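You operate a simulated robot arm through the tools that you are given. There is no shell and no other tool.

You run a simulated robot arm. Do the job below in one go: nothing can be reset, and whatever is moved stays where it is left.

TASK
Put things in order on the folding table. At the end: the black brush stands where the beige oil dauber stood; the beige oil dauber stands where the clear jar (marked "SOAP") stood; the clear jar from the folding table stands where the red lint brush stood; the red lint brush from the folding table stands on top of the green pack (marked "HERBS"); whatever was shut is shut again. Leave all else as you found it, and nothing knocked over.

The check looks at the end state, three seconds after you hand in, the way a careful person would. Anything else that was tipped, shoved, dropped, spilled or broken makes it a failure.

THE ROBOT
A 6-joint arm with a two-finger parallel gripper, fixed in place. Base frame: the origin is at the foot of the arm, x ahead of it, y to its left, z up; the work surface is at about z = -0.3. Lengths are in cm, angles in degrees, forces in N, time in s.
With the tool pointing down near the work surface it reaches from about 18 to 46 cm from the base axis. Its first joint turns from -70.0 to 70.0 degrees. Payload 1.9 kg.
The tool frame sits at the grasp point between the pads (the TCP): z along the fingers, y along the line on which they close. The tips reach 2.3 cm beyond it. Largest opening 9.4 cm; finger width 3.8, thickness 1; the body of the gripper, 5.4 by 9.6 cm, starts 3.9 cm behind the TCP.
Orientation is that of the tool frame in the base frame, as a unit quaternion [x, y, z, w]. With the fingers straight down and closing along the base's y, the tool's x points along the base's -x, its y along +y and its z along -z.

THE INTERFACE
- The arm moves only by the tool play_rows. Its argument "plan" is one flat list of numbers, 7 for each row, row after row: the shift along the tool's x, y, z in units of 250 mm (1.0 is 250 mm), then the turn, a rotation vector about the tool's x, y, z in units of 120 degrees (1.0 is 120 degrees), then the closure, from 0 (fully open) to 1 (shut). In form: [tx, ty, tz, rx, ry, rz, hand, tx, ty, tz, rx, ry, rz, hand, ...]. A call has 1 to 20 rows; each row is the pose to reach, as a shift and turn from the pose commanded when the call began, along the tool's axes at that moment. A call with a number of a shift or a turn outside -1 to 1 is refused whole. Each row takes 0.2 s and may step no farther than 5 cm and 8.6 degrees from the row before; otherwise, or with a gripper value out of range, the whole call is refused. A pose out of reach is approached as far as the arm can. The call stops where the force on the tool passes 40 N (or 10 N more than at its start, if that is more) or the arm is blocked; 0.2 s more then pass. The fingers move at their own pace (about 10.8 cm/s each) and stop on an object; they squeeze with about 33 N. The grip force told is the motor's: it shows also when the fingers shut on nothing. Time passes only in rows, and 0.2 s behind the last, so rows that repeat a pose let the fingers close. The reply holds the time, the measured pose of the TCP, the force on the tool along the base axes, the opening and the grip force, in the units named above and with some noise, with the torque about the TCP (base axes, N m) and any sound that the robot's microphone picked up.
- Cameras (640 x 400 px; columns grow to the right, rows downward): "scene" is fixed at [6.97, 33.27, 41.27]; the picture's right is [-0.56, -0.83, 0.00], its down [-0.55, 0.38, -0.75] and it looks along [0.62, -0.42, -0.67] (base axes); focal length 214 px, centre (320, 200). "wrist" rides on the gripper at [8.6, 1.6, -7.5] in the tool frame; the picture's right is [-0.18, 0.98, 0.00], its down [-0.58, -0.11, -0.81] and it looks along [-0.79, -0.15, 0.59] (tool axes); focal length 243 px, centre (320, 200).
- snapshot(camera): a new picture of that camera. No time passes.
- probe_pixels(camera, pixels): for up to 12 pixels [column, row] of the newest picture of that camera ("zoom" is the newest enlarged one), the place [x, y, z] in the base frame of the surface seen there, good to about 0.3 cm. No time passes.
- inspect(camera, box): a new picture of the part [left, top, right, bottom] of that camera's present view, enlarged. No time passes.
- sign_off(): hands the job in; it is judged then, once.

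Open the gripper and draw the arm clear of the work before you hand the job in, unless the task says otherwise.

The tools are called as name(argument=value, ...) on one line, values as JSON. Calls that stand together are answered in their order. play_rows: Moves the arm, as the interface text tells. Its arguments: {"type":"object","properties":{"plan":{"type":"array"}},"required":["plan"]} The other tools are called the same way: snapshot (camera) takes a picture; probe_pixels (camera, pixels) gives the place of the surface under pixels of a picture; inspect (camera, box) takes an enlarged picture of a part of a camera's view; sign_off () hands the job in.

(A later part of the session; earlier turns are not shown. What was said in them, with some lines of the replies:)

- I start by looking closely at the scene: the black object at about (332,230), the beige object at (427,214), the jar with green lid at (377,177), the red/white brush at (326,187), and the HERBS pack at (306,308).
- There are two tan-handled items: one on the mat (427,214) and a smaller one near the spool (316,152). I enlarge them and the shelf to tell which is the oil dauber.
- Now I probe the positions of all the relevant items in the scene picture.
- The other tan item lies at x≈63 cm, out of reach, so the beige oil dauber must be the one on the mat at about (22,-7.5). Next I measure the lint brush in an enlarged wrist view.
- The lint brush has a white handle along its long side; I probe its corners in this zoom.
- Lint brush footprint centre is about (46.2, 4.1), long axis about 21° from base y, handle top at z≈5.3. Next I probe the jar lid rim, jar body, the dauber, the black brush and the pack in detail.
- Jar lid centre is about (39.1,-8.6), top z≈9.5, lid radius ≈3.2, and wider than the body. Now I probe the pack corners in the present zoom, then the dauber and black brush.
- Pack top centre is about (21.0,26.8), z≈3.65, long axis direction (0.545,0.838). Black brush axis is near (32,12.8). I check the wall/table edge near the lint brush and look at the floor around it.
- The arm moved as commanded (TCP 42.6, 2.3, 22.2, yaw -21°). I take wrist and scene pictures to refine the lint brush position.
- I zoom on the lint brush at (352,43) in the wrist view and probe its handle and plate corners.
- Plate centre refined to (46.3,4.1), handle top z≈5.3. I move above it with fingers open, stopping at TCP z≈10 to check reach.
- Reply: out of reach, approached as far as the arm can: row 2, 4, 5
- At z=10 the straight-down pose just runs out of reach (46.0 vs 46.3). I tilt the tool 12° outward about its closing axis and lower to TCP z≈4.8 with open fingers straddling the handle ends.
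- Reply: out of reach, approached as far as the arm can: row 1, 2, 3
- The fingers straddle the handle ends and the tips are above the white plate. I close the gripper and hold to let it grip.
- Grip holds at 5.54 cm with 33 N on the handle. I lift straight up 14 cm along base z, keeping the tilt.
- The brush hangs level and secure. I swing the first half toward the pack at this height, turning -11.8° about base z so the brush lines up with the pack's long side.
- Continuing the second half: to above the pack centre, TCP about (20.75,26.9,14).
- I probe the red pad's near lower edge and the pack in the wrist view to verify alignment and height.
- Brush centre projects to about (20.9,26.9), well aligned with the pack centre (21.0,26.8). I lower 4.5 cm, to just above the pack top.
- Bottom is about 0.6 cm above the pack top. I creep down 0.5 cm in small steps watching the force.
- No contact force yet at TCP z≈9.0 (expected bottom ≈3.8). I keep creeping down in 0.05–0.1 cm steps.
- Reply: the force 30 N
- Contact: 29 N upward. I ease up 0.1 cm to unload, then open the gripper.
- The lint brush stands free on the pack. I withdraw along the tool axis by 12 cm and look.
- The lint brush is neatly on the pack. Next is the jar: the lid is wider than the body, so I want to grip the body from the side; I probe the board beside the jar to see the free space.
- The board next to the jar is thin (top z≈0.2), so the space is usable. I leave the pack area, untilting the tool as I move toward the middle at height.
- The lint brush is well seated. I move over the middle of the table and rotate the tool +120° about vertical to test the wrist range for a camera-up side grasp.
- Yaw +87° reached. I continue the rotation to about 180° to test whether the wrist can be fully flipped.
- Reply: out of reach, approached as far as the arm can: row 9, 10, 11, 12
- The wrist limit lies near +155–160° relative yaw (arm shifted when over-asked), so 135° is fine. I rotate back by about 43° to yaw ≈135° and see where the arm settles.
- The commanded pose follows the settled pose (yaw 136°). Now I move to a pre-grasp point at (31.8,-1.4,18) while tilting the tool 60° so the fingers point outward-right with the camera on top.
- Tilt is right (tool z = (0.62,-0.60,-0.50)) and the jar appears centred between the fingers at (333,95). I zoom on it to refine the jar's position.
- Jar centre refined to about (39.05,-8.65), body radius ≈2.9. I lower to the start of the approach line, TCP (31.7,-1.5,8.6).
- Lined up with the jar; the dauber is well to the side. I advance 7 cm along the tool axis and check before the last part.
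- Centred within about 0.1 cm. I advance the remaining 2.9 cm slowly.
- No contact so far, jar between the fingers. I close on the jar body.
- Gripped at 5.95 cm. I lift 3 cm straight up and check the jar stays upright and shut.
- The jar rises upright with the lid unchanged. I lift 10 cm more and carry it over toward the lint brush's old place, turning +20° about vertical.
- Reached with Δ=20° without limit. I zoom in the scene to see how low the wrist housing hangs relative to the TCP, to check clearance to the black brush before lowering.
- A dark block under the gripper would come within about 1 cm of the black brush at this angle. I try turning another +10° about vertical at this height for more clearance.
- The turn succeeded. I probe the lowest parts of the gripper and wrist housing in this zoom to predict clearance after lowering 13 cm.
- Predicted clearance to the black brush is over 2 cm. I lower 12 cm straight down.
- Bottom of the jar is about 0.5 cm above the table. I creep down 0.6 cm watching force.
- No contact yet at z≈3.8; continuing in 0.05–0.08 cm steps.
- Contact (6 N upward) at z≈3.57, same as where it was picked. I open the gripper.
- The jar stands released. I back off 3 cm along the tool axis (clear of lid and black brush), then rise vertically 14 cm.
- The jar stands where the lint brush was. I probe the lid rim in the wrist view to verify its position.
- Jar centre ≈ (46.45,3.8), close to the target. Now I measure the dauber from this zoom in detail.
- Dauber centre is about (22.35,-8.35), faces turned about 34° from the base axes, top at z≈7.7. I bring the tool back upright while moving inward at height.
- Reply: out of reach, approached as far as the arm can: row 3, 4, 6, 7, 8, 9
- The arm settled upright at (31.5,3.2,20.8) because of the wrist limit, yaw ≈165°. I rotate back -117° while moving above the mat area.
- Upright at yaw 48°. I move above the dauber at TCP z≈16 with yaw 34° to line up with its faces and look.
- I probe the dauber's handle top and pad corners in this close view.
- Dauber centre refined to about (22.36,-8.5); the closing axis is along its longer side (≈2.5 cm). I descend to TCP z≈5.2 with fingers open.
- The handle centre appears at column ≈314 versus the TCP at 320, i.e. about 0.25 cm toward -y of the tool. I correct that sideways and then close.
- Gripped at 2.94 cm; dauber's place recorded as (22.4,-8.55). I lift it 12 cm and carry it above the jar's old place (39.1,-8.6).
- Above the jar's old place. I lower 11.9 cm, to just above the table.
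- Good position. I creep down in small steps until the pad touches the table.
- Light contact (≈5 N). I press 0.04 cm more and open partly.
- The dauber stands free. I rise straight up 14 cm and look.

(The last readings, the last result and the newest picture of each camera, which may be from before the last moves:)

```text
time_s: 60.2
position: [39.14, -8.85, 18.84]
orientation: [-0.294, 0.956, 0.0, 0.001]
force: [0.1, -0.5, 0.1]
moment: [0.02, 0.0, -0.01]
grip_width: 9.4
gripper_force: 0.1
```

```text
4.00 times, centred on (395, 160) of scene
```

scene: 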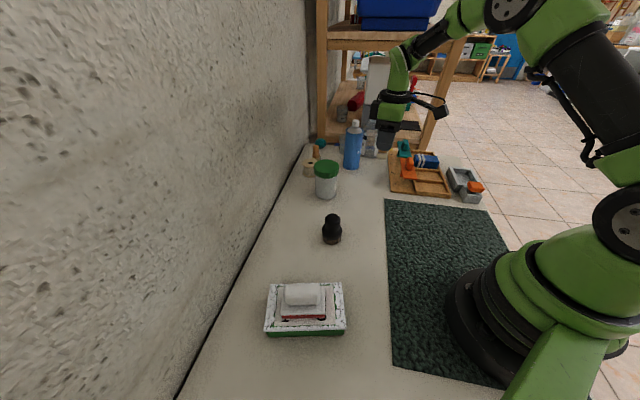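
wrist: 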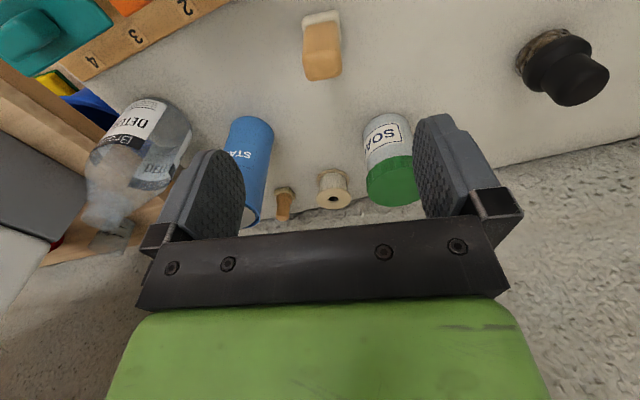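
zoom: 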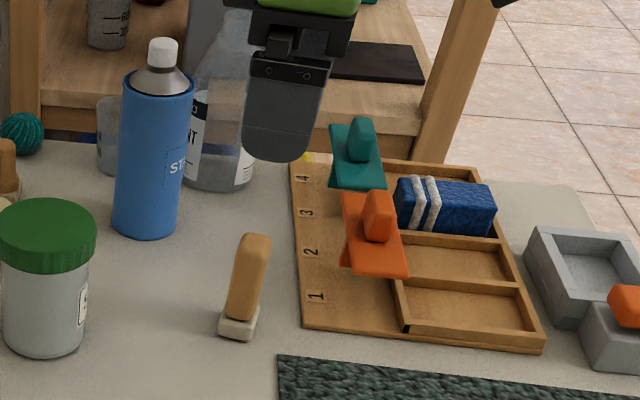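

Dauber is upright in the jar's old place. Next I move above the black brush at (32,12.8), staying high.

play_rows(plan=[-0.0413, 0.146, 0.0053, 0, 0, 0, 0, -0.0827, 0.292, 0.0107, 0, 0, 0, 0, -0.124, 0.438, 0.016, 0, 0, 0, 0, -0.1653, 0.584, 0.0213, 0, 0, 0, 0, -0.2067, 0.73, 0.0267, 0, 0, 0, 0, -0.248, 0.876, 0.032, 0, 0, 0, 0, -0.248, 0.876, 0.032, 0, 0, 0, 0])

snapshot(camera="wrist")

inspect(camera="wrist", box=[260, 0, 400, 120])

```text
time_s: 61.8
position: [31.79, 12.84, 18.01]
orientation: [-0.292, 0.956, 0.0, 0.001]
force: [0.5, 0.2, 0.0]
moment: [-0.01, -0.01, -0.02]
grip_width: 9.39
gripper_force: 0.1
```

```text
taken
```

wrist: 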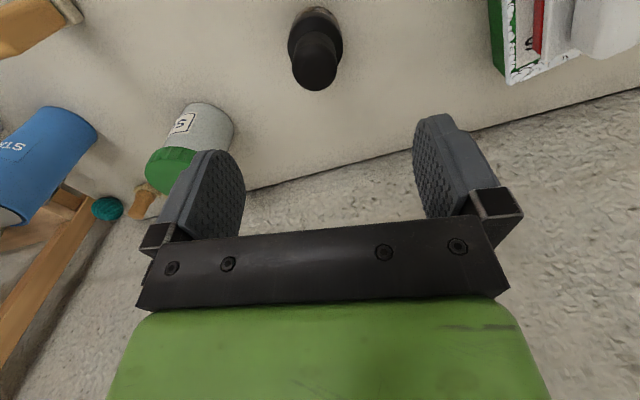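

```text
3.33 times, centred on (330, 60) of wrist
```

zoom: 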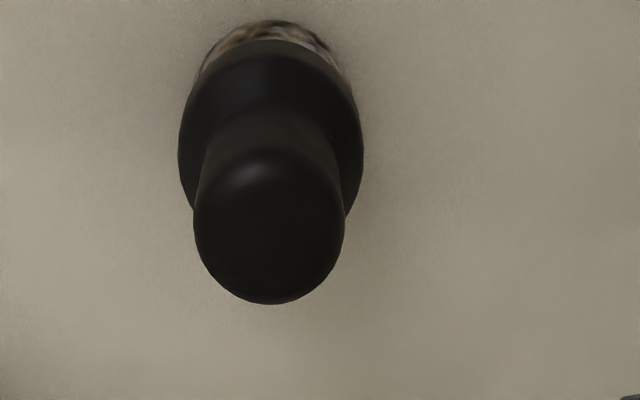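

I probe the brush handle and collar in this view to refine its axis.

probe_pixels(camera="zoom", pixels=[[202, 230], [338, 230], [270, 170], [270, 295], [270, 230], [186, 150], [357, 150], [272, 45], [272, 28], [210, 180], [335, 180], [272, 100]])

```text
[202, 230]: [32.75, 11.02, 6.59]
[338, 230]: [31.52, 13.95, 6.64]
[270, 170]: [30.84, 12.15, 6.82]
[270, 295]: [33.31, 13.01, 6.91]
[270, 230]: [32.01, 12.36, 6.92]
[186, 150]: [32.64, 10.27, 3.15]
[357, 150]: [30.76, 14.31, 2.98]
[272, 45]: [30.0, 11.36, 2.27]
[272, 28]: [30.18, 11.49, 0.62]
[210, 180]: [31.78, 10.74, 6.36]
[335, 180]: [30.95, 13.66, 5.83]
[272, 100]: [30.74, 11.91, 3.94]
```

Brush axis ≈ (32.05,12.55), handle radius ≈1.55 above z≈4. I descend to TCP z≈9.5 just above the handle and check centring.

play_rows(plan=[0.004, -0.0143, 0.12, 0, 0, 0, 0, 0.004, -0.0143, 0.24, 0, 0, 0, 0, 0.004, -0.0143, 0.34, 0, 0, 0, 0, 0.004, -0.0143, 0.34, 0, 0, 0, 0])

snapshot(camera="wrist")

```text
time_s: 62.8
position: [31.78, 12.47, 9.51]
orientation: [-0.294, 0.956, 0.0, 0.003]
force: [0.6, 0.3, -1.4]
moment: [-0.04, 0.03, 0.0]
grip_width: 9.41
gripper_force: 0.1
```

```text
taken
```

wrist: 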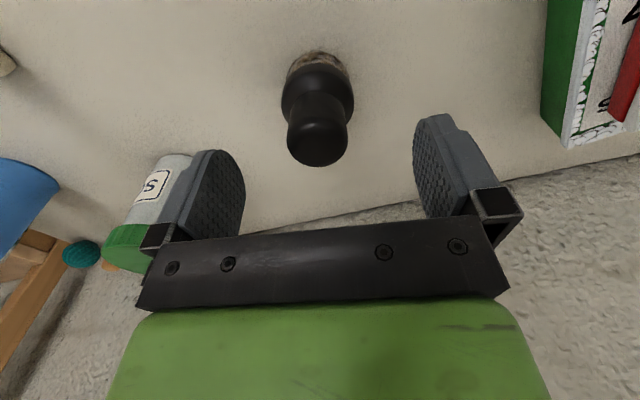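

The handle top appears at ≈(318,143), right where a centred target should be (320,144). I descend the last 2.9 cm and close.

play_rows(plan=[0, 0, 0.05, 0, 0, 0, 0, 0, 0, 0.1, 0, 0, 0, 0, 0, 0, 0.116, 0, 0, 0, 0, 0, 0, 0.116, 0, 0, 0, 0.3, 0, 0, 0.116, 0, 0, 0, 0.6, 0, 0, 0.116, 0, 0, 0, 1, 0, 0, 0.116, 0, 0, 0, 1, 0, 0, 0.116, 0, 0, 0, 1])

snapshot(camera="wrist")

inspect(camera="scene", box=[280, 160, 390, 260])

```text
time_s: 64.6
position: [31.94, 12.61, 6.7]
orientation: [-0.294, 0.956, 0.0, 0.002]
force: [0.2, -0.2, -0.6]
moment: [0.0, 0.01, 0.0]
grip_width: 3.23
gripper_force: 33.1
```

```text
taken
```

wrist: 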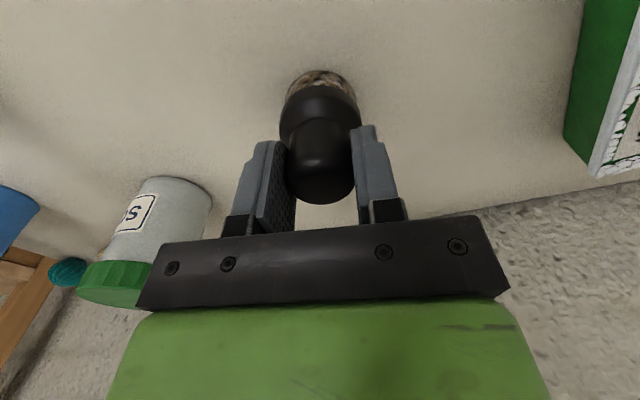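

```text
4.00 times, centred on (335, 210) of scene
```

zoom: 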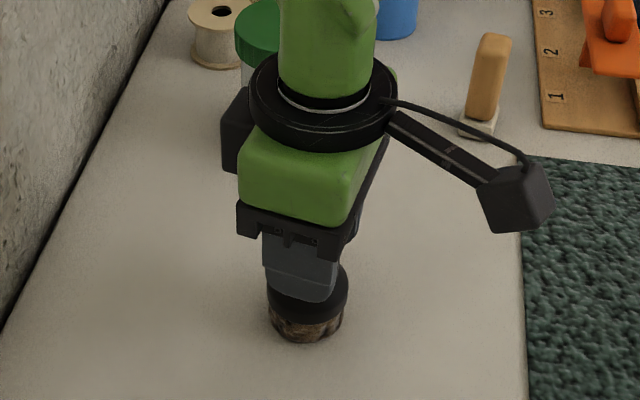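

Gripped at 3.23 cm. I lift 9 cm and carry the black brush to above the dauber's old place (22.4,-8.55).

play_rows(plan=[0, 0, -0.04, 0, 0, 0, 1, 0, 0, -0.14, 0, 0, 0, 1, 0, 0, -0.28, 0, 0, 0, 1, 0.1, -0.0614, -0.36, 0, 0, 0, 1, 0.24, -0.1475, -0.36, 0, 0, 0, 1, 0.38, -0.2335, -0.36, 0, 0, 0, 1, 0.52, -0.3195, -0.36, 0, 0, 0, 1, 0.66, -0.4055, -0.36, 0, 0, 0, 1, 0.791, -0.486, -0.36, 0, 0, 0, 1, 0.791, -0.486, -0.36, 0, 0, 0, 1])

snapshot(camera="wrist")

snapshot(camera="scene")

```text
time_s: 66.8
position: [22.43, -8.51, 15.67]
orientation: [-0.294, 0.956, 0.0, 0.002]
force: [0.7, 0.2, -0.3]
moment: [-0.01, -0.01, 0.0]
grip_width: 3.22
gripper_force: 33.2
```

```text
taken
```

wrist: 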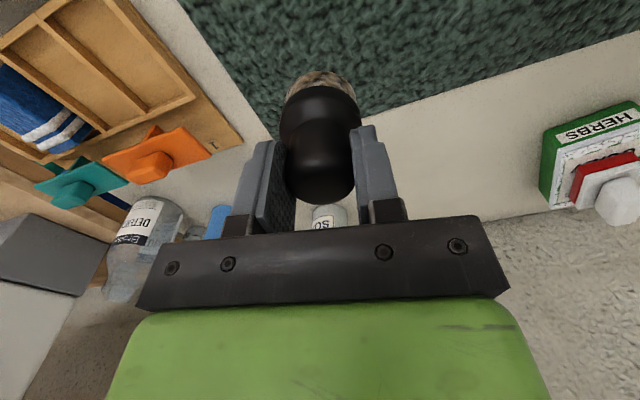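

```text
taken
```

scene: 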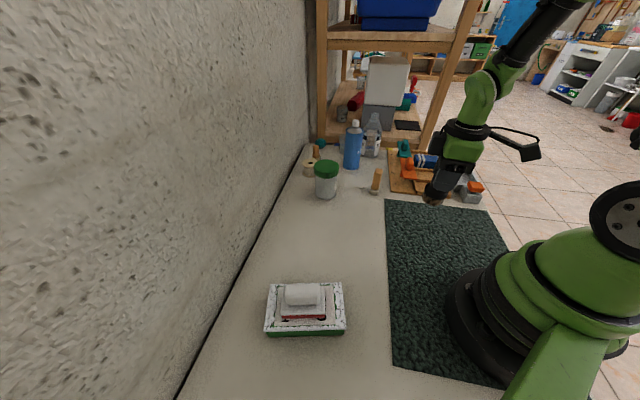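

In position. I lower 8.1 cm, then will creep to contact with the mat.

play_rows(plan=[0, 0, 0.1, 0, 0, 0, 1, 0, 0, 0.2, 0, 0, 0, 1, 0, 0, 0.28, 0, 0, 0, 1, 0, 0, 0.324, 0, 0, 0, 1, 0, 0, 0.324, 0, 0, 0, 1])

inspect(camera="scene", box=[380, 150, 490, 250])

```text
time_s: 68.0
position: [22.41, -8.54, 7.22]
orientation: [-0.293, 0.956, -0.001, 0.002]
force: [0.1, 0.2, -0.4]
moment: [-0.01, 0.01, 0.03]
grip_width: 3.21
gripper_force: 32.9
```

```text
4.00 times, centred on (435, 200) of scene
```

zoom: 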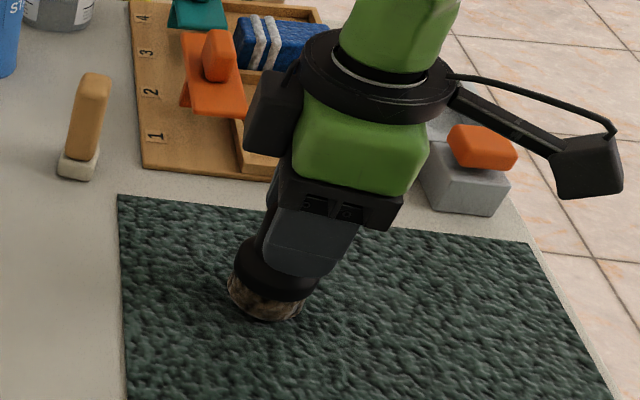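

No contact force yet. I creep down 0.2 cm.

play_rows(plan=[0, 0, 0.002, 0, 0, 0, 1, 0, 0, 0.004, 0, 0, 0, 1, 0, 0, 0.006, 0, 0, 0, 1, 0, 0, 0.008, 0, 0, 0, 1, 0, 0, 0.008, 0, 0, 0, 1])

```text
time_s: 69.2
position: [22.39, -8.6, 7.17]
orientation: [-0.295, 0.956, -0.001, 0.002]
force: [-0.2, 0.7, -1.0]
moment: [0.0, -0.01, 0.0]
grip_width: 3.22
gripper_force: 33.0
```

play_rows(plan=[0, 0, 0.002, 0, 0, 0, 1, 0, 0, 0.004, 0, 0, 0, 1, 0, 0, 0.006, 0, 0, 0, 1, 0, 0, 0.008, 0, 0, 0, 1, 0, 0, 0.008, 0, 0, 0, 1])

```text
time_s: 70.4
position: [22.4, -8.6, 7.05]
orientation: [-0.293, 0.956, 0.0, 0.002]
force: [0.2, 0.3, -0.2]
moment: [0.01, 0.0, 0.01]
grip_width: 3.2
gripper_force: 32.5
```

Still free at z≈7.05; continuing in 0.05 cm steps.

play_rows(plan=[0, 0, 0.002, 0, 0, 0, 1, 0, 0, 0.004, 0, 0, 0, 1, 0, 0, 0.006, 0, 0, 0, 1, 0, 0, 0.006, 0, 0, 0, 1])

```text
time_s: 71.4
position: [22.44, -8.52, 7.0]
orientation: [-0.294, 0.956, 0.0, 0.001]
force: [0.4, 0.7, -0.6]
moment: [0.01, -0.01, 0.02]
grip_width: 3.23
gripper_force: 32.9
```

play_rows(plan=[0, 0, 0.002, 0, 0, 0, 1, 0, 0, 0.004, 0, 0, 0, 1, 0, 0, 0.006, 0, 0, 0, 1, 0, 0, 0.006, 0, 0, 0, 1])

```text
time_s: 72.4
position: [22.42, -8.43, 6.78]
orientation: [-0.294, 0.956, 0.0, 0.002]
force: [-3.4, 1.4, 31.5]
moment: [0.2, -0.02, -0.01]
grip_width: 3.23
gripper_force: 33.3
```

Contact (31 N). I ease up 0.06 cm and open the gripper.

play_rows(plan=[0, 0, -0.0022, 0, 0, 0, 1, 0, 0, -0.0022, 0, 0, 0, 1, 0, 0, -0.0022, 0, 0, 0, 0.55, 0, 0, -0.0022, 0, 0, 0, 0.3, 0, 0, -0.0022, 0, 0, 0, 0.1, 0, 0, -0.0022, 0, 0, 0, 0])

snapshot(camera="wrist")

```text
time_s: 73.8
position: [22.52, -8.38, 6.77]
orientation: [-0.294, 0.956, 0.0, 0.002]
force: [-0.7, 0.1, 0.0]
moment: [0.0, -0.03, -0.01]
grip_width: 9.38
gripper_force: 0.1
```

```text
taken
```

wrist: 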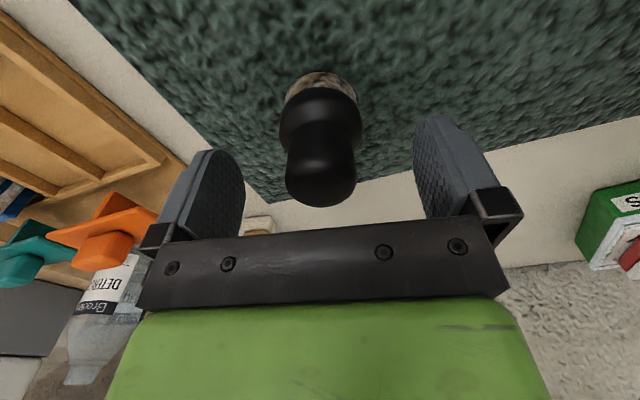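

The black brush stands free between the open fingers. I rise straight up 16 cm and check everything.

play_rows(plan=[0, 0, -0.08, 0, 0, 0, 0, 0, 0, -0.22, 0, 0, 0, 0, 0, 0, -0.38, 0, 0, 0, 0, 0, 0, -0.54, 0, 0, 0, 0, 0, 0, -0.66, 0, 0, 0, 0, 0, 0, -0.66, 0, 0, 0, 0])

snapshot(camera="scene")

inspect(camera="scene", box=[290, 130, 490, 255])

```text
time_s: 75.2
position: [22.59, -8.67, 23.34]
orientation: [-0.294, 0.956, 0.0, 0.003]
force: [0.5, -0.8, 0.0]
moment: [-0.01, 0.01, 0.0]
grip_width: 9.39
gripper_force: 0.1
```

```text
taken
```

scene: 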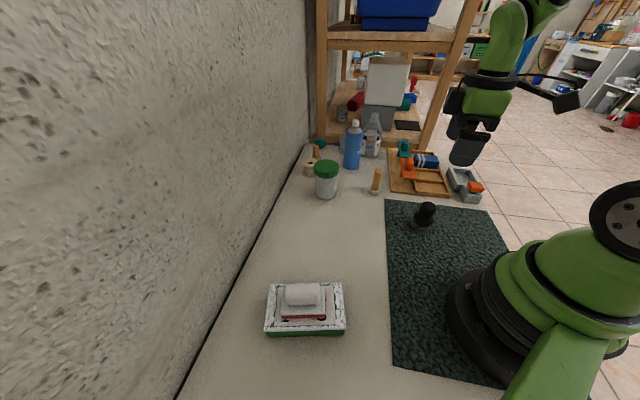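

```text
3.20 times, centred on (390, 192) of scene
```

zoom: 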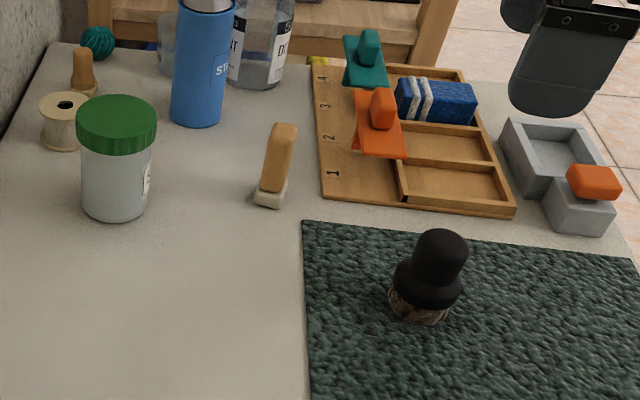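

All four are placed. I verify the pack hasn't shifted and check final positions of each item by zooming.

inspect(camera="scene", box=[250, 265, 362, 345])

inspect(camera="scene", box=[395, 190, 459, 240])

probe_pixels(camera="zoom", pixels=[[350, 120], [290, 120], [355, 105], [220, 240], [345, 270], [280, 320], [320, 80], [280, 300]])

snapshot(camera="wrist")

```text
5.00 times, centred on (306, 305) of scene
```

zoom: 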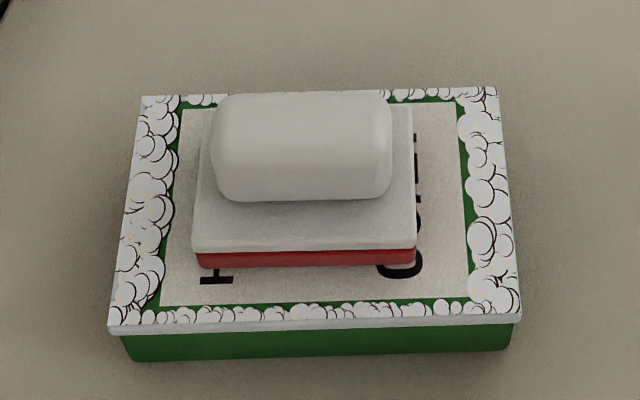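

```text
8.00 times, centred on (427, 215) of scene
```

zoom: 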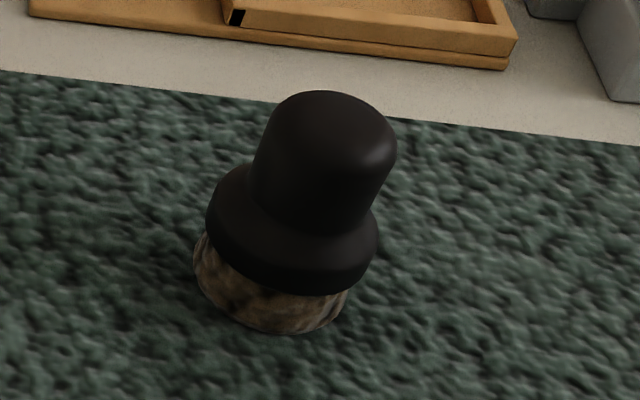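

```text
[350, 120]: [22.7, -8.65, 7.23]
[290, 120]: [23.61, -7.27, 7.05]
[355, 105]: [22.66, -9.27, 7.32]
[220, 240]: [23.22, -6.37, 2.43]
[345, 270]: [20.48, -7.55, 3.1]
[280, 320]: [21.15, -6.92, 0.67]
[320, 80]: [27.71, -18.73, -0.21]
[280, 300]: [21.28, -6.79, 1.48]
```

```text
taken
```

wrist: 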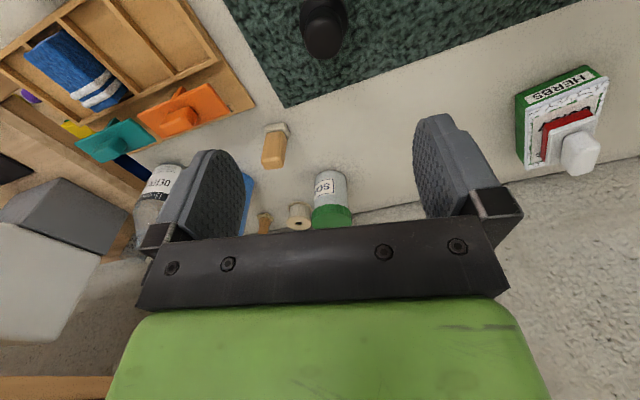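

The pack is unmoved with the lint brush on it, and all items stand upright, jar lid on. I draw the arm up and clear with the gripper open before handing in.

play_rows(plan=[0, 0, -0.1, 0, 0, 0, 0, -0.08, 0, -0.2, 0, 0, 0, 0, -0.16, 0, -0.24, 0, 0, 0, 0, -0.16, 0, -0.24, 0, 0, 0, 0])

snapshot(camera="scene")

```text
time_s: 76.2
position: [25.87, -6.4, 29.26]
orientation: [-0.294, 0.956, 0.0, 0.002]
force: [-0.6, 0.3, -0.6]
moment: [-0.01, -0.01, -0.02]
grip_width: 9.38
gripper_force: 0.0
```

```text
taken
```

scene: 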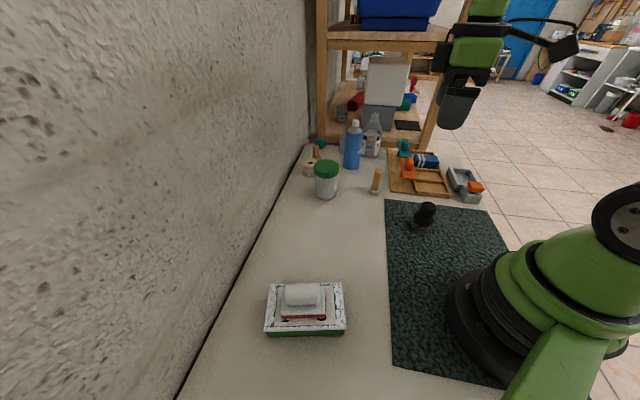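

The final picture shows the black brush at (424,216), the dauber at (376,181), the jar at (326,180) and the lint brush on the pack at (305,300). The arm is clear and the gripper is open, so I hand in.

sign_off()

```text
The job is handed in.
```

The table is rearranged as asked and the job is handed in. The final pictures show every moved item upright and nothing else disturbed. I don't have the check's verdict.

| Item | Now stands | How close |
|---|---|---|
| Red lint brush | On top of the HERBS pack, lined up with its long side | Pack did not move |
| Clear jar (SOAP) | Where the lint brush stood | Centre about 0.3 cm off, close to measuring error; lid still on |
| Beige oil dauber | Where the jar stood | Set down within about 0.2 cm |
| Black brush | Where the dauber stood, on the mat | Set down within about 0.2 cm |

- **Which dauber:** there were two tan-handled items that could have been the dauber. I used the one on the mat, because the other, near the spool, is about 63 cm away and out of the arm's reach.
- **Shut items:** the jar was the only shut thing I moved. I gripped it by the body, so the lid was never touched.
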